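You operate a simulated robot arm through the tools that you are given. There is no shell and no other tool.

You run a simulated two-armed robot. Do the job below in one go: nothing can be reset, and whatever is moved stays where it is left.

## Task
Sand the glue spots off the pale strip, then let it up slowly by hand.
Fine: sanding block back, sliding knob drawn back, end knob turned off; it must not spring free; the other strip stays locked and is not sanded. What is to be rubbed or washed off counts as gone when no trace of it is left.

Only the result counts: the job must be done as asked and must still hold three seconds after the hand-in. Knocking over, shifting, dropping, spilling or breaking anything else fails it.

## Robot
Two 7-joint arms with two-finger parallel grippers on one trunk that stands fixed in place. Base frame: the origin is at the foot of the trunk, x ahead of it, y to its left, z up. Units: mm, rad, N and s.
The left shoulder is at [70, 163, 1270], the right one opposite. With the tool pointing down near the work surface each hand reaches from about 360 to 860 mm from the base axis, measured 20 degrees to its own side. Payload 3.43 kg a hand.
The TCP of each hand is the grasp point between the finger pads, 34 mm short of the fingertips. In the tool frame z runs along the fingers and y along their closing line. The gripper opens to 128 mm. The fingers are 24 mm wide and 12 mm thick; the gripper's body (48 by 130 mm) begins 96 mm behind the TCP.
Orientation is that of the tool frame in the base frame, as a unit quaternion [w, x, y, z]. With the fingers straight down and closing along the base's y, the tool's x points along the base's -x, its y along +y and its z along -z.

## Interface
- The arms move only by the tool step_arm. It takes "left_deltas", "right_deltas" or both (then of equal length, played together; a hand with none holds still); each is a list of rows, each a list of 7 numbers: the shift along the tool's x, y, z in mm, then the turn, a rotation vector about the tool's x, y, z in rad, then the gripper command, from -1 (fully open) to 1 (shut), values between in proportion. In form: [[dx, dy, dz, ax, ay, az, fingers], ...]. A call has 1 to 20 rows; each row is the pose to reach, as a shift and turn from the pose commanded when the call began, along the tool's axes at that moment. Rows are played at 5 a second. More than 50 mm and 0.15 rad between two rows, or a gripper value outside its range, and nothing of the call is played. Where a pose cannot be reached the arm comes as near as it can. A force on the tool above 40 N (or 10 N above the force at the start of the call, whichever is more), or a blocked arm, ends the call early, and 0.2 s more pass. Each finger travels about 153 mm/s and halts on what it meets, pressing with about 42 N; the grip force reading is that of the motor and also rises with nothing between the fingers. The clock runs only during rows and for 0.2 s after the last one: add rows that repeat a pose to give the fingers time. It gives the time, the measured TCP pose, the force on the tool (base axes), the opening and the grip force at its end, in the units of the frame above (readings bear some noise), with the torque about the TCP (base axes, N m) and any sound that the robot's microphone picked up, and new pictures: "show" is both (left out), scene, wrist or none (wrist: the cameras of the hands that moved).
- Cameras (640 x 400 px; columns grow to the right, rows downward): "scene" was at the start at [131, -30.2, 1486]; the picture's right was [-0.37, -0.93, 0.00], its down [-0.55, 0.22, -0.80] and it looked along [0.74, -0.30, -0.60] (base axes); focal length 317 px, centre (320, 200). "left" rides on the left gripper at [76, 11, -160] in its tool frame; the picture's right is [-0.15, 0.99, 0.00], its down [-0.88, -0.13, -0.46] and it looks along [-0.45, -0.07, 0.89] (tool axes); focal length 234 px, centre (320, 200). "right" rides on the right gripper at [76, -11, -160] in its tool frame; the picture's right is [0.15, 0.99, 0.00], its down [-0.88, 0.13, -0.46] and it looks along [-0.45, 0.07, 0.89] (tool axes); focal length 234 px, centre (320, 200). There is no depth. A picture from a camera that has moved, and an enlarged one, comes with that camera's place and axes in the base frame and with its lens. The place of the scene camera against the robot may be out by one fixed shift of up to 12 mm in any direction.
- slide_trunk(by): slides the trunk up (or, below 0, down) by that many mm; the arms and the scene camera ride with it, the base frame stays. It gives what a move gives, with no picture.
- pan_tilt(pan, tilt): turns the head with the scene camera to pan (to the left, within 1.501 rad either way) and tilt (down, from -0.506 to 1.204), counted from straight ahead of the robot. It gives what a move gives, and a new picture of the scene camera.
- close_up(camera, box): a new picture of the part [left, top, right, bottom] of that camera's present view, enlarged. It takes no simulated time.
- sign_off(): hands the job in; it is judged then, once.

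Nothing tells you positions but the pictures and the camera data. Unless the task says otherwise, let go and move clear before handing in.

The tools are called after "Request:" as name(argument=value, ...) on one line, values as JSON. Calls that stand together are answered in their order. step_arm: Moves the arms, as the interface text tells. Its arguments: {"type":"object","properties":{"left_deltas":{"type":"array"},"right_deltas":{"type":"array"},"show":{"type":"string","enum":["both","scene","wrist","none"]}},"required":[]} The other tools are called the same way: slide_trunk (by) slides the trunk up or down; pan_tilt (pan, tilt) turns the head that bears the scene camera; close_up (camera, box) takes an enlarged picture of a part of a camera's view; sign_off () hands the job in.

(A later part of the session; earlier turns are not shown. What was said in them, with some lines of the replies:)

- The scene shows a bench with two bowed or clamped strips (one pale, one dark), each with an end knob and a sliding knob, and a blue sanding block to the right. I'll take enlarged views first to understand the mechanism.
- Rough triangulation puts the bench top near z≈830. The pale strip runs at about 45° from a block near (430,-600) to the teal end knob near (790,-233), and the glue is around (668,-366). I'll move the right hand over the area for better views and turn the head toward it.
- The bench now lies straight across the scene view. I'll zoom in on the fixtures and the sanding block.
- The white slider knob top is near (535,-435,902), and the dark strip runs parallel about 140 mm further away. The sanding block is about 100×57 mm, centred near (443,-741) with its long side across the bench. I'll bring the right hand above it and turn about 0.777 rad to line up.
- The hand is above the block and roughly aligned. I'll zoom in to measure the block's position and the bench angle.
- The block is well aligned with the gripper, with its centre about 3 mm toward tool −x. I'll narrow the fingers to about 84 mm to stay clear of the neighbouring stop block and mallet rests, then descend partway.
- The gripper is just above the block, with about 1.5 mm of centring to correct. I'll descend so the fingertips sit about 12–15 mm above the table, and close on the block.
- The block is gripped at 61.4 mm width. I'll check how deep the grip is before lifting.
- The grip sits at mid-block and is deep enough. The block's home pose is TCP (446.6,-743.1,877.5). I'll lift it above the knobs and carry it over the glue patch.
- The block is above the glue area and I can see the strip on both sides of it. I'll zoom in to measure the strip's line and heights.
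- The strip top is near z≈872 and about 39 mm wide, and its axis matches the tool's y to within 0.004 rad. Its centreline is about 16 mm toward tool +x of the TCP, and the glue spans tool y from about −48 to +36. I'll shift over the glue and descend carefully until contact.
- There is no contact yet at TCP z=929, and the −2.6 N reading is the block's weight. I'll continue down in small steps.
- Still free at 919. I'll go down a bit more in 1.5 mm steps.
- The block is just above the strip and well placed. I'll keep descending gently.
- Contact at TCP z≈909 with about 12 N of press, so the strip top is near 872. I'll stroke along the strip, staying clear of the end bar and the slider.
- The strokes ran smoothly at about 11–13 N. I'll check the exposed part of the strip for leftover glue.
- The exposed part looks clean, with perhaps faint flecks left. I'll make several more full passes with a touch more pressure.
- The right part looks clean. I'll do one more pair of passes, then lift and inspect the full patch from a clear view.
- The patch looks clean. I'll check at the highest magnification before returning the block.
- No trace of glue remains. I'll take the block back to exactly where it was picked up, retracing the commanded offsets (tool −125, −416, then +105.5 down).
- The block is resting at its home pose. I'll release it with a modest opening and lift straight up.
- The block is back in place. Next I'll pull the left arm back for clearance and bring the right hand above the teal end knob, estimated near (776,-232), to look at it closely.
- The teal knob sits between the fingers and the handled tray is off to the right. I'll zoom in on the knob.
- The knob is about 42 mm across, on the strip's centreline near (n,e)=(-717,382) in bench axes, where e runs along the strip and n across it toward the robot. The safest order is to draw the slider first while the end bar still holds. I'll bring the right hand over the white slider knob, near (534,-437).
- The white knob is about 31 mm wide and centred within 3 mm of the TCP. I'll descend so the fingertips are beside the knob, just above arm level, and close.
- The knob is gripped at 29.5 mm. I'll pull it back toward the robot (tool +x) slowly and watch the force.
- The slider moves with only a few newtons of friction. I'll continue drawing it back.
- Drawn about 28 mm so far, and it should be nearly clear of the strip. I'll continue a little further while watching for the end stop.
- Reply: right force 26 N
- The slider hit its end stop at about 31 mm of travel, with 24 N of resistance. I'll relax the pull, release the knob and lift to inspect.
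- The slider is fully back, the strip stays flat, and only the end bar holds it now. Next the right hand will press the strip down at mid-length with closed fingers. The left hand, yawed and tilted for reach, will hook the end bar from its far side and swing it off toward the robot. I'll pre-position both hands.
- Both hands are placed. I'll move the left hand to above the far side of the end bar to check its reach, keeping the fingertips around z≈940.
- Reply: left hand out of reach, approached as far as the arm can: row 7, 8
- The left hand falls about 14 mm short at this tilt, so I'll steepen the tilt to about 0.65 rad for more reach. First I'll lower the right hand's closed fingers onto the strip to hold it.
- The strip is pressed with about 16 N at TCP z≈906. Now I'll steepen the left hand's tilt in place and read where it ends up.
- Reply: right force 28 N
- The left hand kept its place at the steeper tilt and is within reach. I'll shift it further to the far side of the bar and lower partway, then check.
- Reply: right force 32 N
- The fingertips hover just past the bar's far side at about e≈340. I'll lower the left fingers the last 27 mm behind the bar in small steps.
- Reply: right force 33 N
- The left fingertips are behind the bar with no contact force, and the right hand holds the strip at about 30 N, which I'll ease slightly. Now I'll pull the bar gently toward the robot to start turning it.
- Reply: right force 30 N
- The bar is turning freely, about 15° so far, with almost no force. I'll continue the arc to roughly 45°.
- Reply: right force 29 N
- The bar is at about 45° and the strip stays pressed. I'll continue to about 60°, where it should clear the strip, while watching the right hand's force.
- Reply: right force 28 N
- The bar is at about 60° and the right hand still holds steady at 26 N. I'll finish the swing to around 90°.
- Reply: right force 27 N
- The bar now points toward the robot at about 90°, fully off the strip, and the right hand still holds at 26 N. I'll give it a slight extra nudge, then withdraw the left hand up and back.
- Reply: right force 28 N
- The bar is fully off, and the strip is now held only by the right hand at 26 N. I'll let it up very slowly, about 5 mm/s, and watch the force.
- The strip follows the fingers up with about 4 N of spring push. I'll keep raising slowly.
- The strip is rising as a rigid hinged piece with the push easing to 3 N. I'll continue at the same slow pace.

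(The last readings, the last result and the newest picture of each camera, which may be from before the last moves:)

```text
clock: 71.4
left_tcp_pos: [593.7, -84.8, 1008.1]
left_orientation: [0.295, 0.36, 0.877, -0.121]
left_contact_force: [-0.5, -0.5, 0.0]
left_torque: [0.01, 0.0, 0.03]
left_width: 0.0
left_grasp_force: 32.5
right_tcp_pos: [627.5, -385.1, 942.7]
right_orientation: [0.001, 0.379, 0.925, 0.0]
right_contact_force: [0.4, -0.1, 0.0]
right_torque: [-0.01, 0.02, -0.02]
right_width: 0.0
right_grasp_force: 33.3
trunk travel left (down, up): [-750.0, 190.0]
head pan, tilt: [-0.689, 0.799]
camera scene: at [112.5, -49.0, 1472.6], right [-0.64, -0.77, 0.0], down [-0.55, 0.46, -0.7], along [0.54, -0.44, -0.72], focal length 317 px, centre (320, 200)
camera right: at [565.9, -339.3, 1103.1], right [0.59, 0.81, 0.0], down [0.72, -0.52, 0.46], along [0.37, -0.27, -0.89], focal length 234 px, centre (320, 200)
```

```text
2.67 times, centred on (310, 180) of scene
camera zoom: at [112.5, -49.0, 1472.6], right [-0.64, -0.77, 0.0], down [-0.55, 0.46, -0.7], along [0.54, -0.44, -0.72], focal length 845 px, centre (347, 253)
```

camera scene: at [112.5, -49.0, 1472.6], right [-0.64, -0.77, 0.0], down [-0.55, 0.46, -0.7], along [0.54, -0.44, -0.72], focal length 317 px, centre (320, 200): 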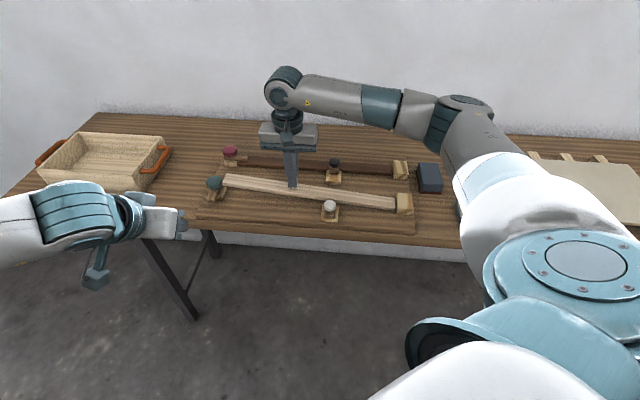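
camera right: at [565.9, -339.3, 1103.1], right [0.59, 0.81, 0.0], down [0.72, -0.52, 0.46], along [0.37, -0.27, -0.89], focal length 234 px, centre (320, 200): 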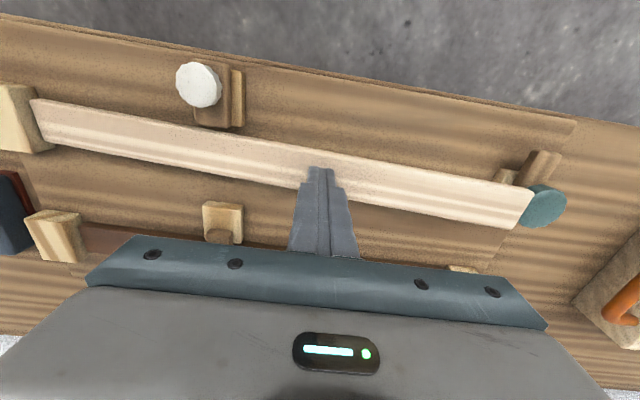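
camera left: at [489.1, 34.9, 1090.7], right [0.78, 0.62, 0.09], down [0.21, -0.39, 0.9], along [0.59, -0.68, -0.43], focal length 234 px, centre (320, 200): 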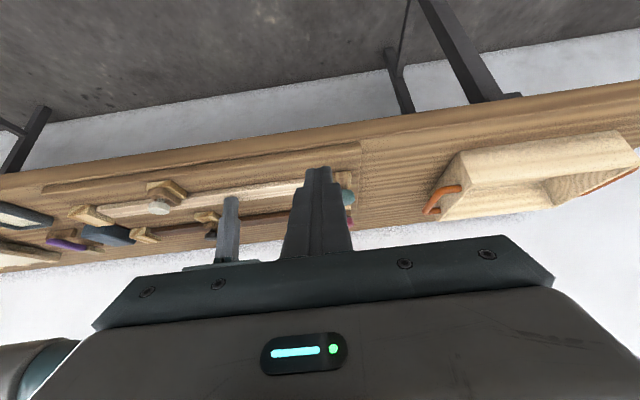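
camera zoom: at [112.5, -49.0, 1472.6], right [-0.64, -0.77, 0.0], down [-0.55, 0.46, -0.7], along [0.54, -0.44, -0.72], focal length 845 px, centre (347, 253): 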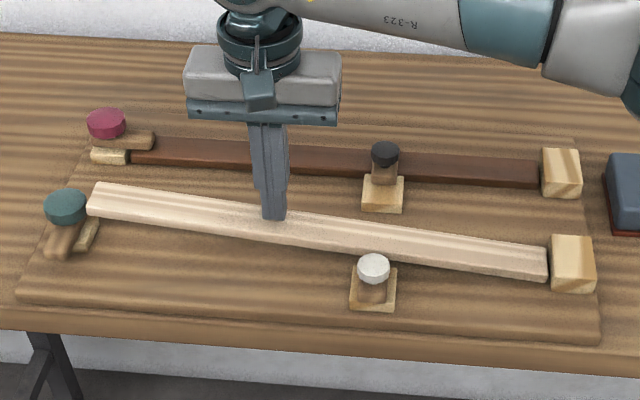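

The push has gone to zero, so the strip seems to have reached its rest height. I'll raise a few millimetres more to see whether it still follows.

Request:
step_arm(right_deltas=[[0, 0, -1, 0, 0, 0, 1], [0, 0, -2, 0, 0, 0, 1], [0, 0, -3, 0, 0, 0, 1], [0, 0, -4, 0, 0, 0, 1], [0, 0, -5, 0, 0, 0, 1], [0, 0, -6, 0, 0, 0, 1], [0, 0, -7, 0, 0, 0, 1], [0, 0, -8, 0, 0, 0, 1], [0, 0, -9, 0, 0, 0, 1], [0, 0, -10, 0, 0, 0, 1]], show="both")

Request:
close_up(camera="scene", box=[190, 130, 430, 230])

Request:
close_up(camera="left", box=[60, 150, 380, 260])

```text
clock: 73.6
left_tcp_pos: [594.5, -86.2, 1008.2]
left_orientation: [0.296, 0.36, 0.877, -0.12]
left_contact_force: [0.5, -0.4, 0.4]
left_torque: [-0.02, -0.02, 0.02]
left_width: 0.0
left_grasp_force: 33.3
right_tcp_pos: [626.7, -383.8, 952.6]
right_orientation: [0.001, 0.38, 0.925, 0.0]
right_contact_force: [-0.4, -0.8, -0.3]
right_torque: [0.03, 0.02, 0.02]
right_width: 0.0
right_grasp_force: 32.6
trunk travel left (down, up): [-750.0, 190.0]
head pan, tilt: [-0.689, 0.799]
camera scene: at [112.4, -49.0, 1472.6], right [-0.64, -0.77, 0.0], down [-0.55, 0.46, -0.7], along [0.54, -0.44, -0.72], focal length 317 px, centre (320, 200)
camera right: at [564.9, -339.6, 1113.2], right [0.59, 0.81, 0.0], down [0.72, -0.52, 0.46], along [0.37, -0.27, -0.89], focal length 234 px, centre (320, 200)
```

scene: 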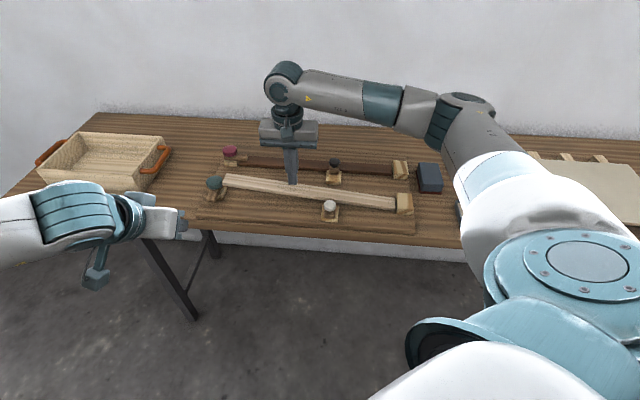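
right: 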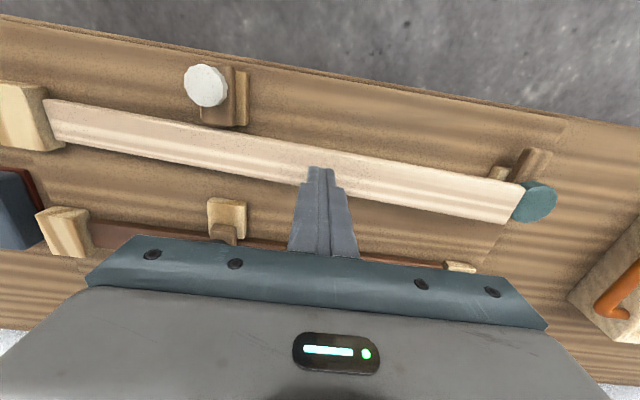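

```text
2.67 times, centred on (310, 180) of scene
camera zoom: at [112.4, -49.0, 1472.6], right [-0.64, -0.77, 0.0], down [-0.55, 0.46, -0.7], along [0.54, -0.44, -0.72], focal length 845 px, centre (347, 253)
```

zoom: 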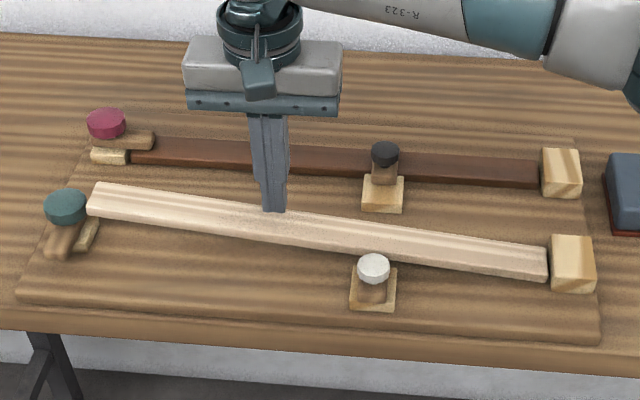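

```text
2.00 times, centred on (220, 205) of left
camera zoom: at [490.9, 33.3, 1090.0], right [0.78, 0.62, 0.09], down [0.21, -0.39, 0.9], along [0.59, -0.68, -0.44], focal length 468 px, centre (520, 190)
```

zoom: 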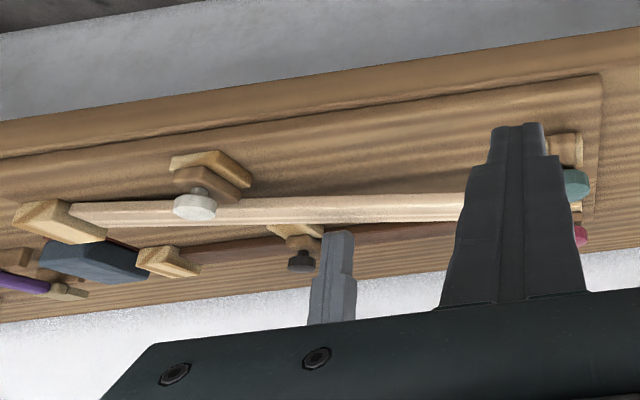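

The strip has stayed put while the hand rose another 10 mm, so it is free and at rest. I'll lift the right hand clear and draw the left hand back, then check everything.

Request:
step_arm(right_deltas=[[0, 0, -10, 0, 0, 0, 1], [0, 0, -30, 0, 0, 0, 1], [0, 0, -55, 0, 0, 0, 1], [0, 0, -80, 0, 0, 0, 1], [0, 0, -105, 0, 0, 0, 1], [0, 0, -130, 0, 0, 0, 1], [0, -30, -140, 0, 0, 0, 1], [0, -70, -140, 0, 0, 0, 1]], left_deltas=[[18, 6, -32, 0, 0, 0, 1], [37, 13, -64, 0, 0, 0, 1], [56, 19, -96, 0, 0, 0, 1], [75, 26, -128, 0, 0, 0, 1], [93, 32, -161, 0, 0, 0, 1], [112, 38, -193, 0, 0, 0, 1], [130, 45, -225, 0, 0, 0, 1], [130, 45, -225, 0, 0, 0, 1]], show="both")

Request:
close_up(camera="scene", box=[190, 140, 430, 240])

Request:
close_up(camera="scene", box=[210, 165, 330, 215])

Request:
close_up(camera="right", box=[220, 80, 620, 280])

```text
clock: 75.4
left_tcp_pos: [478.5, 112.3, 1109.2]
left_orientation: [0.295, 0.361, 0.877, -0.121]
left_contact_force: [-0.6, -0.5, 0.5]
left_torque: [0.05, 0.02, 0.03]
left_width: 0.2
left_grasp_force: 32.6
left hand out of reach, approached as far as the arm can: row 7, 8
right_tcp_pos: [576.8, -434.1, 1093.0]
right_orientation: [-0.001, 0.379, 0.926, 0.002]
right_contact_force: [0.3, 0.5, -0.2]
right_torque: [0.03, -0.03, 0.0]
right_width: 0.0
right_grasp_force: 33.2
trunk travel left (down, up): [-750.0, 190.0]
head pan, tilt: [-0.689, 0.799]
camera scene: at [111.0, -51.6, 1472.7], right [-0.64, -0.77, 0.0], down [-0.55, 0.46, -0.7], along [0.54, -0.44, -0.72], focal length 317 px, centre (320, 200)
camera right: at [514.5, -390.3, 1253.5], right [0.59, 0.81, 0.0], down [0.72, -0.53, 0.46], along [0.37, -0.27, -0.89], focal length 234 px, centre (320, 200)
camera left: at [377.0, 230.8, 1192.1], right [0.78, 0.62, 0.09], down [0.21, -0.39, 0.89], along [0.59, -0.68, -0.44], focal length 234 px, centre (320, 200)
```

scene: 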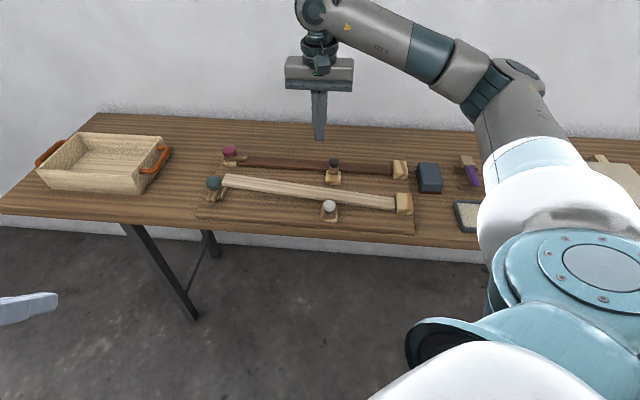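
right: 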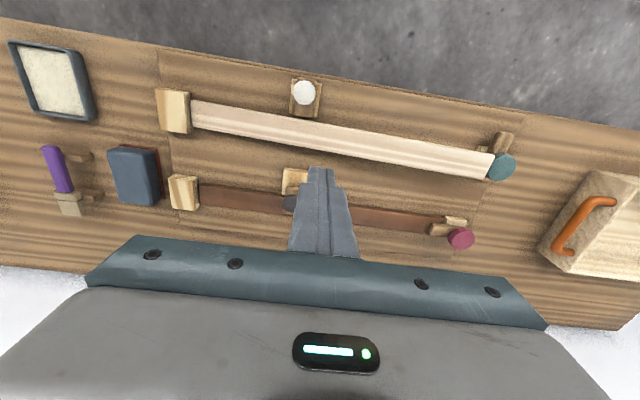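
left: 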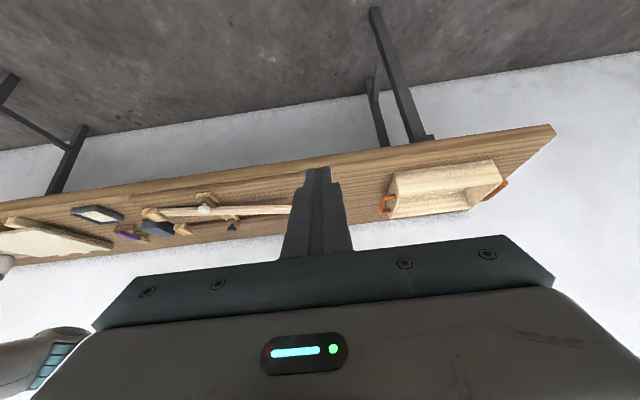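

```text
2.67 times, centred on (310, 190) of scene
camera zoom: at [111.0, -51.6, 1472.7], right [-0.64, -0.77, 0.0], down [-0.55, 0.46, -0.7], along [0.54, -0.44, -0.72], focal length 845 px, centre (347, 227)
```

zoom: 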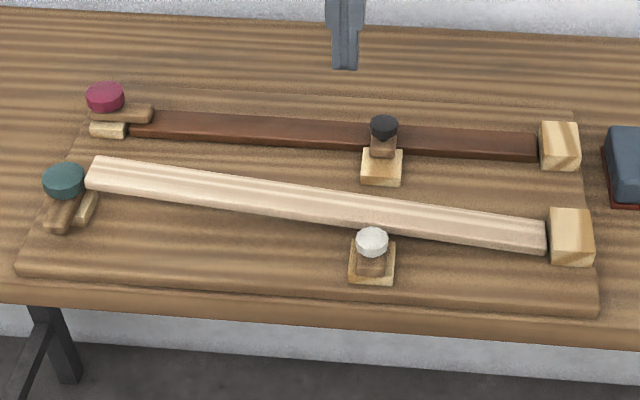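

```text
5.33 times, centred on (270, 190) of scene
camera zoom: at [111.0, -51.6, 1472.7], right [-0.64, -0.77, 0.0], down [-0.55, 0.46, -0.7], along [0.54, -0.44, -0.72], focal length 1690 px, centre (587, 253)
```

zoom: 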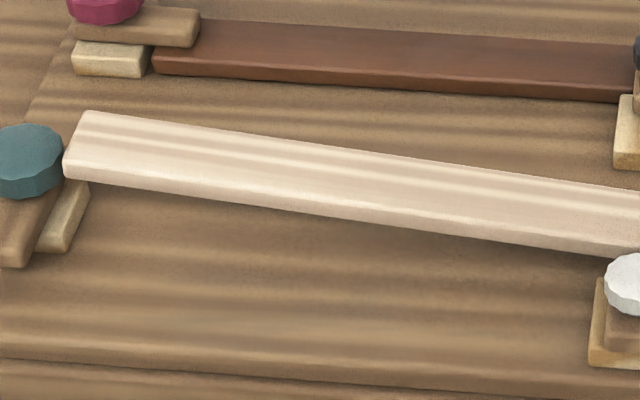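

```text
1.60 times, centred on (420, 180) of right
camera zoom: at [514.5, -390.3, 1253.5], right [0.59, 0.81, 0.0], down [0.72, -0.53, 0.46], along [0.37, -0.27, -0.89], focal length 375 px, centre (160, 232)
```

zoom: 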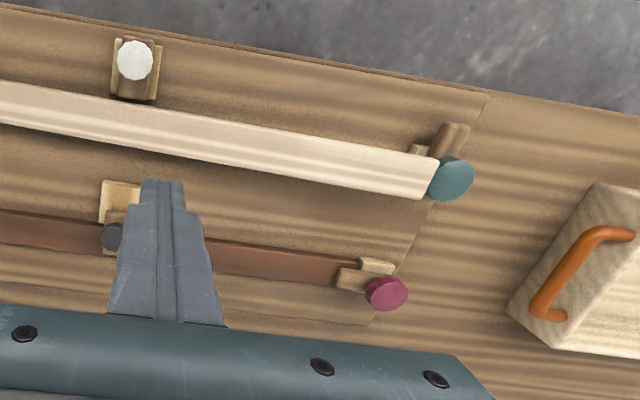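

Everything appears in order: the strip is up and still, the slider is back, the end bar is off, and the sanding block is in place. I'll take one last magnified look at the former glue area, the slider and the block.

Request:
close_up(camera="right", box=[300, 100, 460, 190])

Request:
close_up(camera="scene", box=[240, 175, 300, 205])

Request:
close_up(camera="scene", box=[310, 150, 450, 230])

Request:
close_up(camera="scene", box=[390, 140, 510, 240])

```text
4.00 times, centred on (380, 145) of right
camera zoom: at [514.5, -390.3, 1253.5], right [0.59, 0.81, 0.0], down [0.72, -0.53, 0.46], along [0.37, -0.27, -0.89], focal length 937 px, centre (80, 420)
```

zoom: 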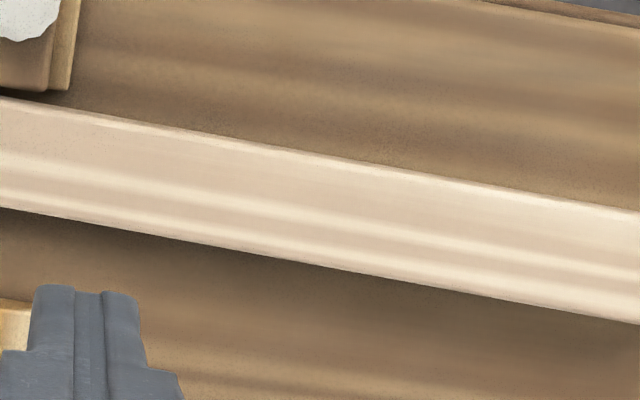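

```text
10.67 times, centred on (270, 190) of scene
camera zoom: at [111.0, -51.6, 1472.7], right [-0.64, -0.77, 0.0], down [-0.55, 0.46, -0.7], along [0.54, -0.44, -0.72], focal length 3379 px, centre (853, 307)
```

zoom: 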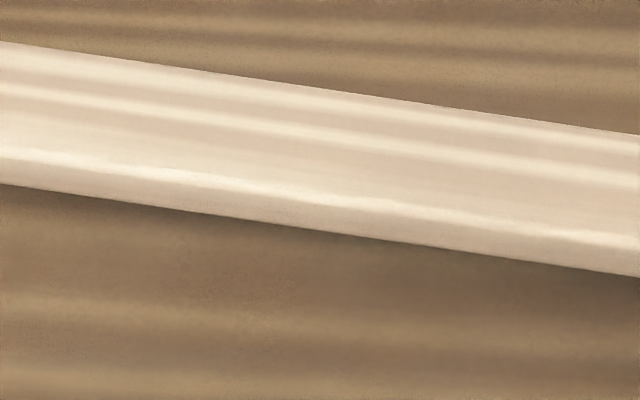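

```text
4.57 times, centred on (380, 190) of scene
camera zoom: at [111.0, -51.6, 1472.7], right [-0.64, -0.77, 0.0], down [-0.55, 0.46, -0.7], along [0.54, -0.44, -0.72], focal length 1448 px, centre (46, 246)
```

zoom: 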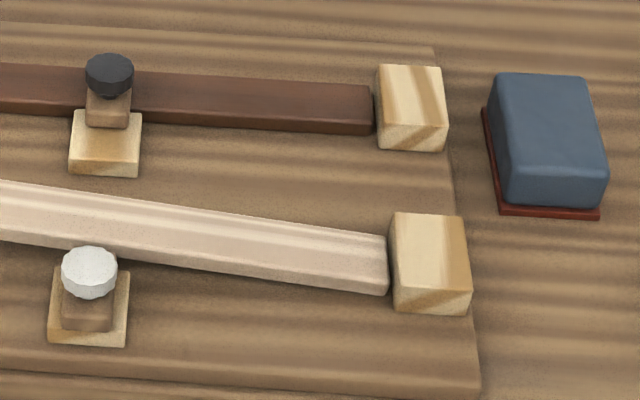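

```text
4.00 times, centred on (450, 190) of scene
camera zoom: at [111.0, -51.6, 1472.7], right [-0.64, -0.77, 0.0], down [-0.55, 0.46, -0.7], along [0.54, -0.44, -0.72], focal length 1267 px, centre (-200, 240)
```

zoom: 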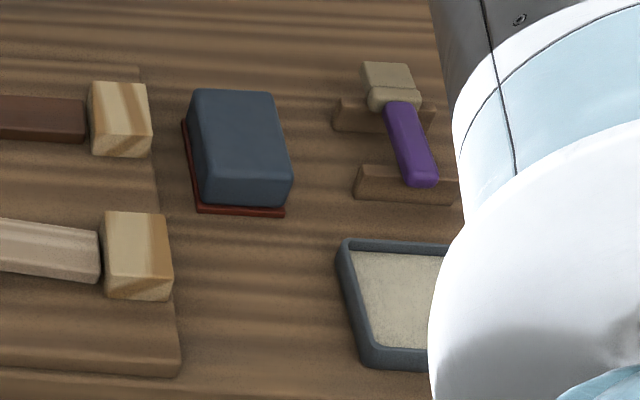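

I'll do one last check of the left end of the sanded zone at higher zoom.

Request:
close_up(camera="right", box=[270, 100, 350, 150])

Request:
close_up(camera="scene", box=[280, 180, 340, 210])

```text
8.00 times, centred on (310, 125) of right
camera zoom: at [514.5, -390.3, 1253.5], right [0.59, 0.81, 0.0], down [0.72, -0.53, 0.46], along [0.37, -0.27, -0.89], focal length 1873 px, centre (400, 800)
```

zoom: 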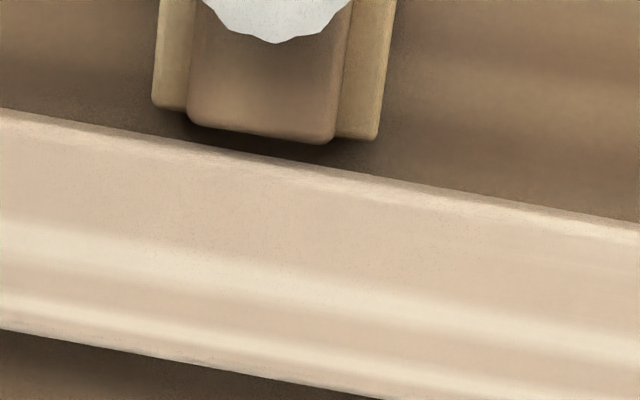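

```text
10.67 times, centred on (310, 195) of scene
camera zoom: at [111.0, -51.6, 1472.7], right [-0.64, -0.77, 0.0], down [-0.55, 0.46, -0.7], along [0.54, -0.44, -0.72], focal length 3379 px, centre (427, 253)
```

zoom: 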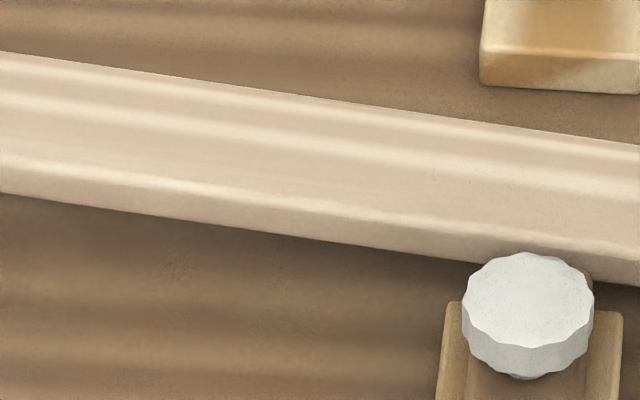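

The strip is clean and standing at rest, clear of the drawn-back slider, with the end bar off and the block back home. The dark strip is untouched and still latched, and both hands are clear, so I'm handing in.

Request:
sign_off()

```text
The job is handed in.
```

The job is done and handed in: the pale strip is sanded clean and was let up slowly by hand, without springing free.

- **Sanding:** No trace of glue showed at the highest zoom. The sanding block is back where it was picked up, to within about a millimetre.
- **Sliding knob:** It is drawn back to its end stop, about 31 mm, and clear of the strip.
- **End knob:** The bar is turned about 90° off the strip and points toward the robot.
- **Letting up:** With both latches off, the right hand held the strip down and raised it at about 5 mm/s or slower. The spring's push faded from about 4 N to zero, and the strip stayed still once the hand came away.
- **Other strip:** The dark strip was not touched and is still latched.

Both hands were clear of the bench at hand-in, and nothing else was knocked or moved.
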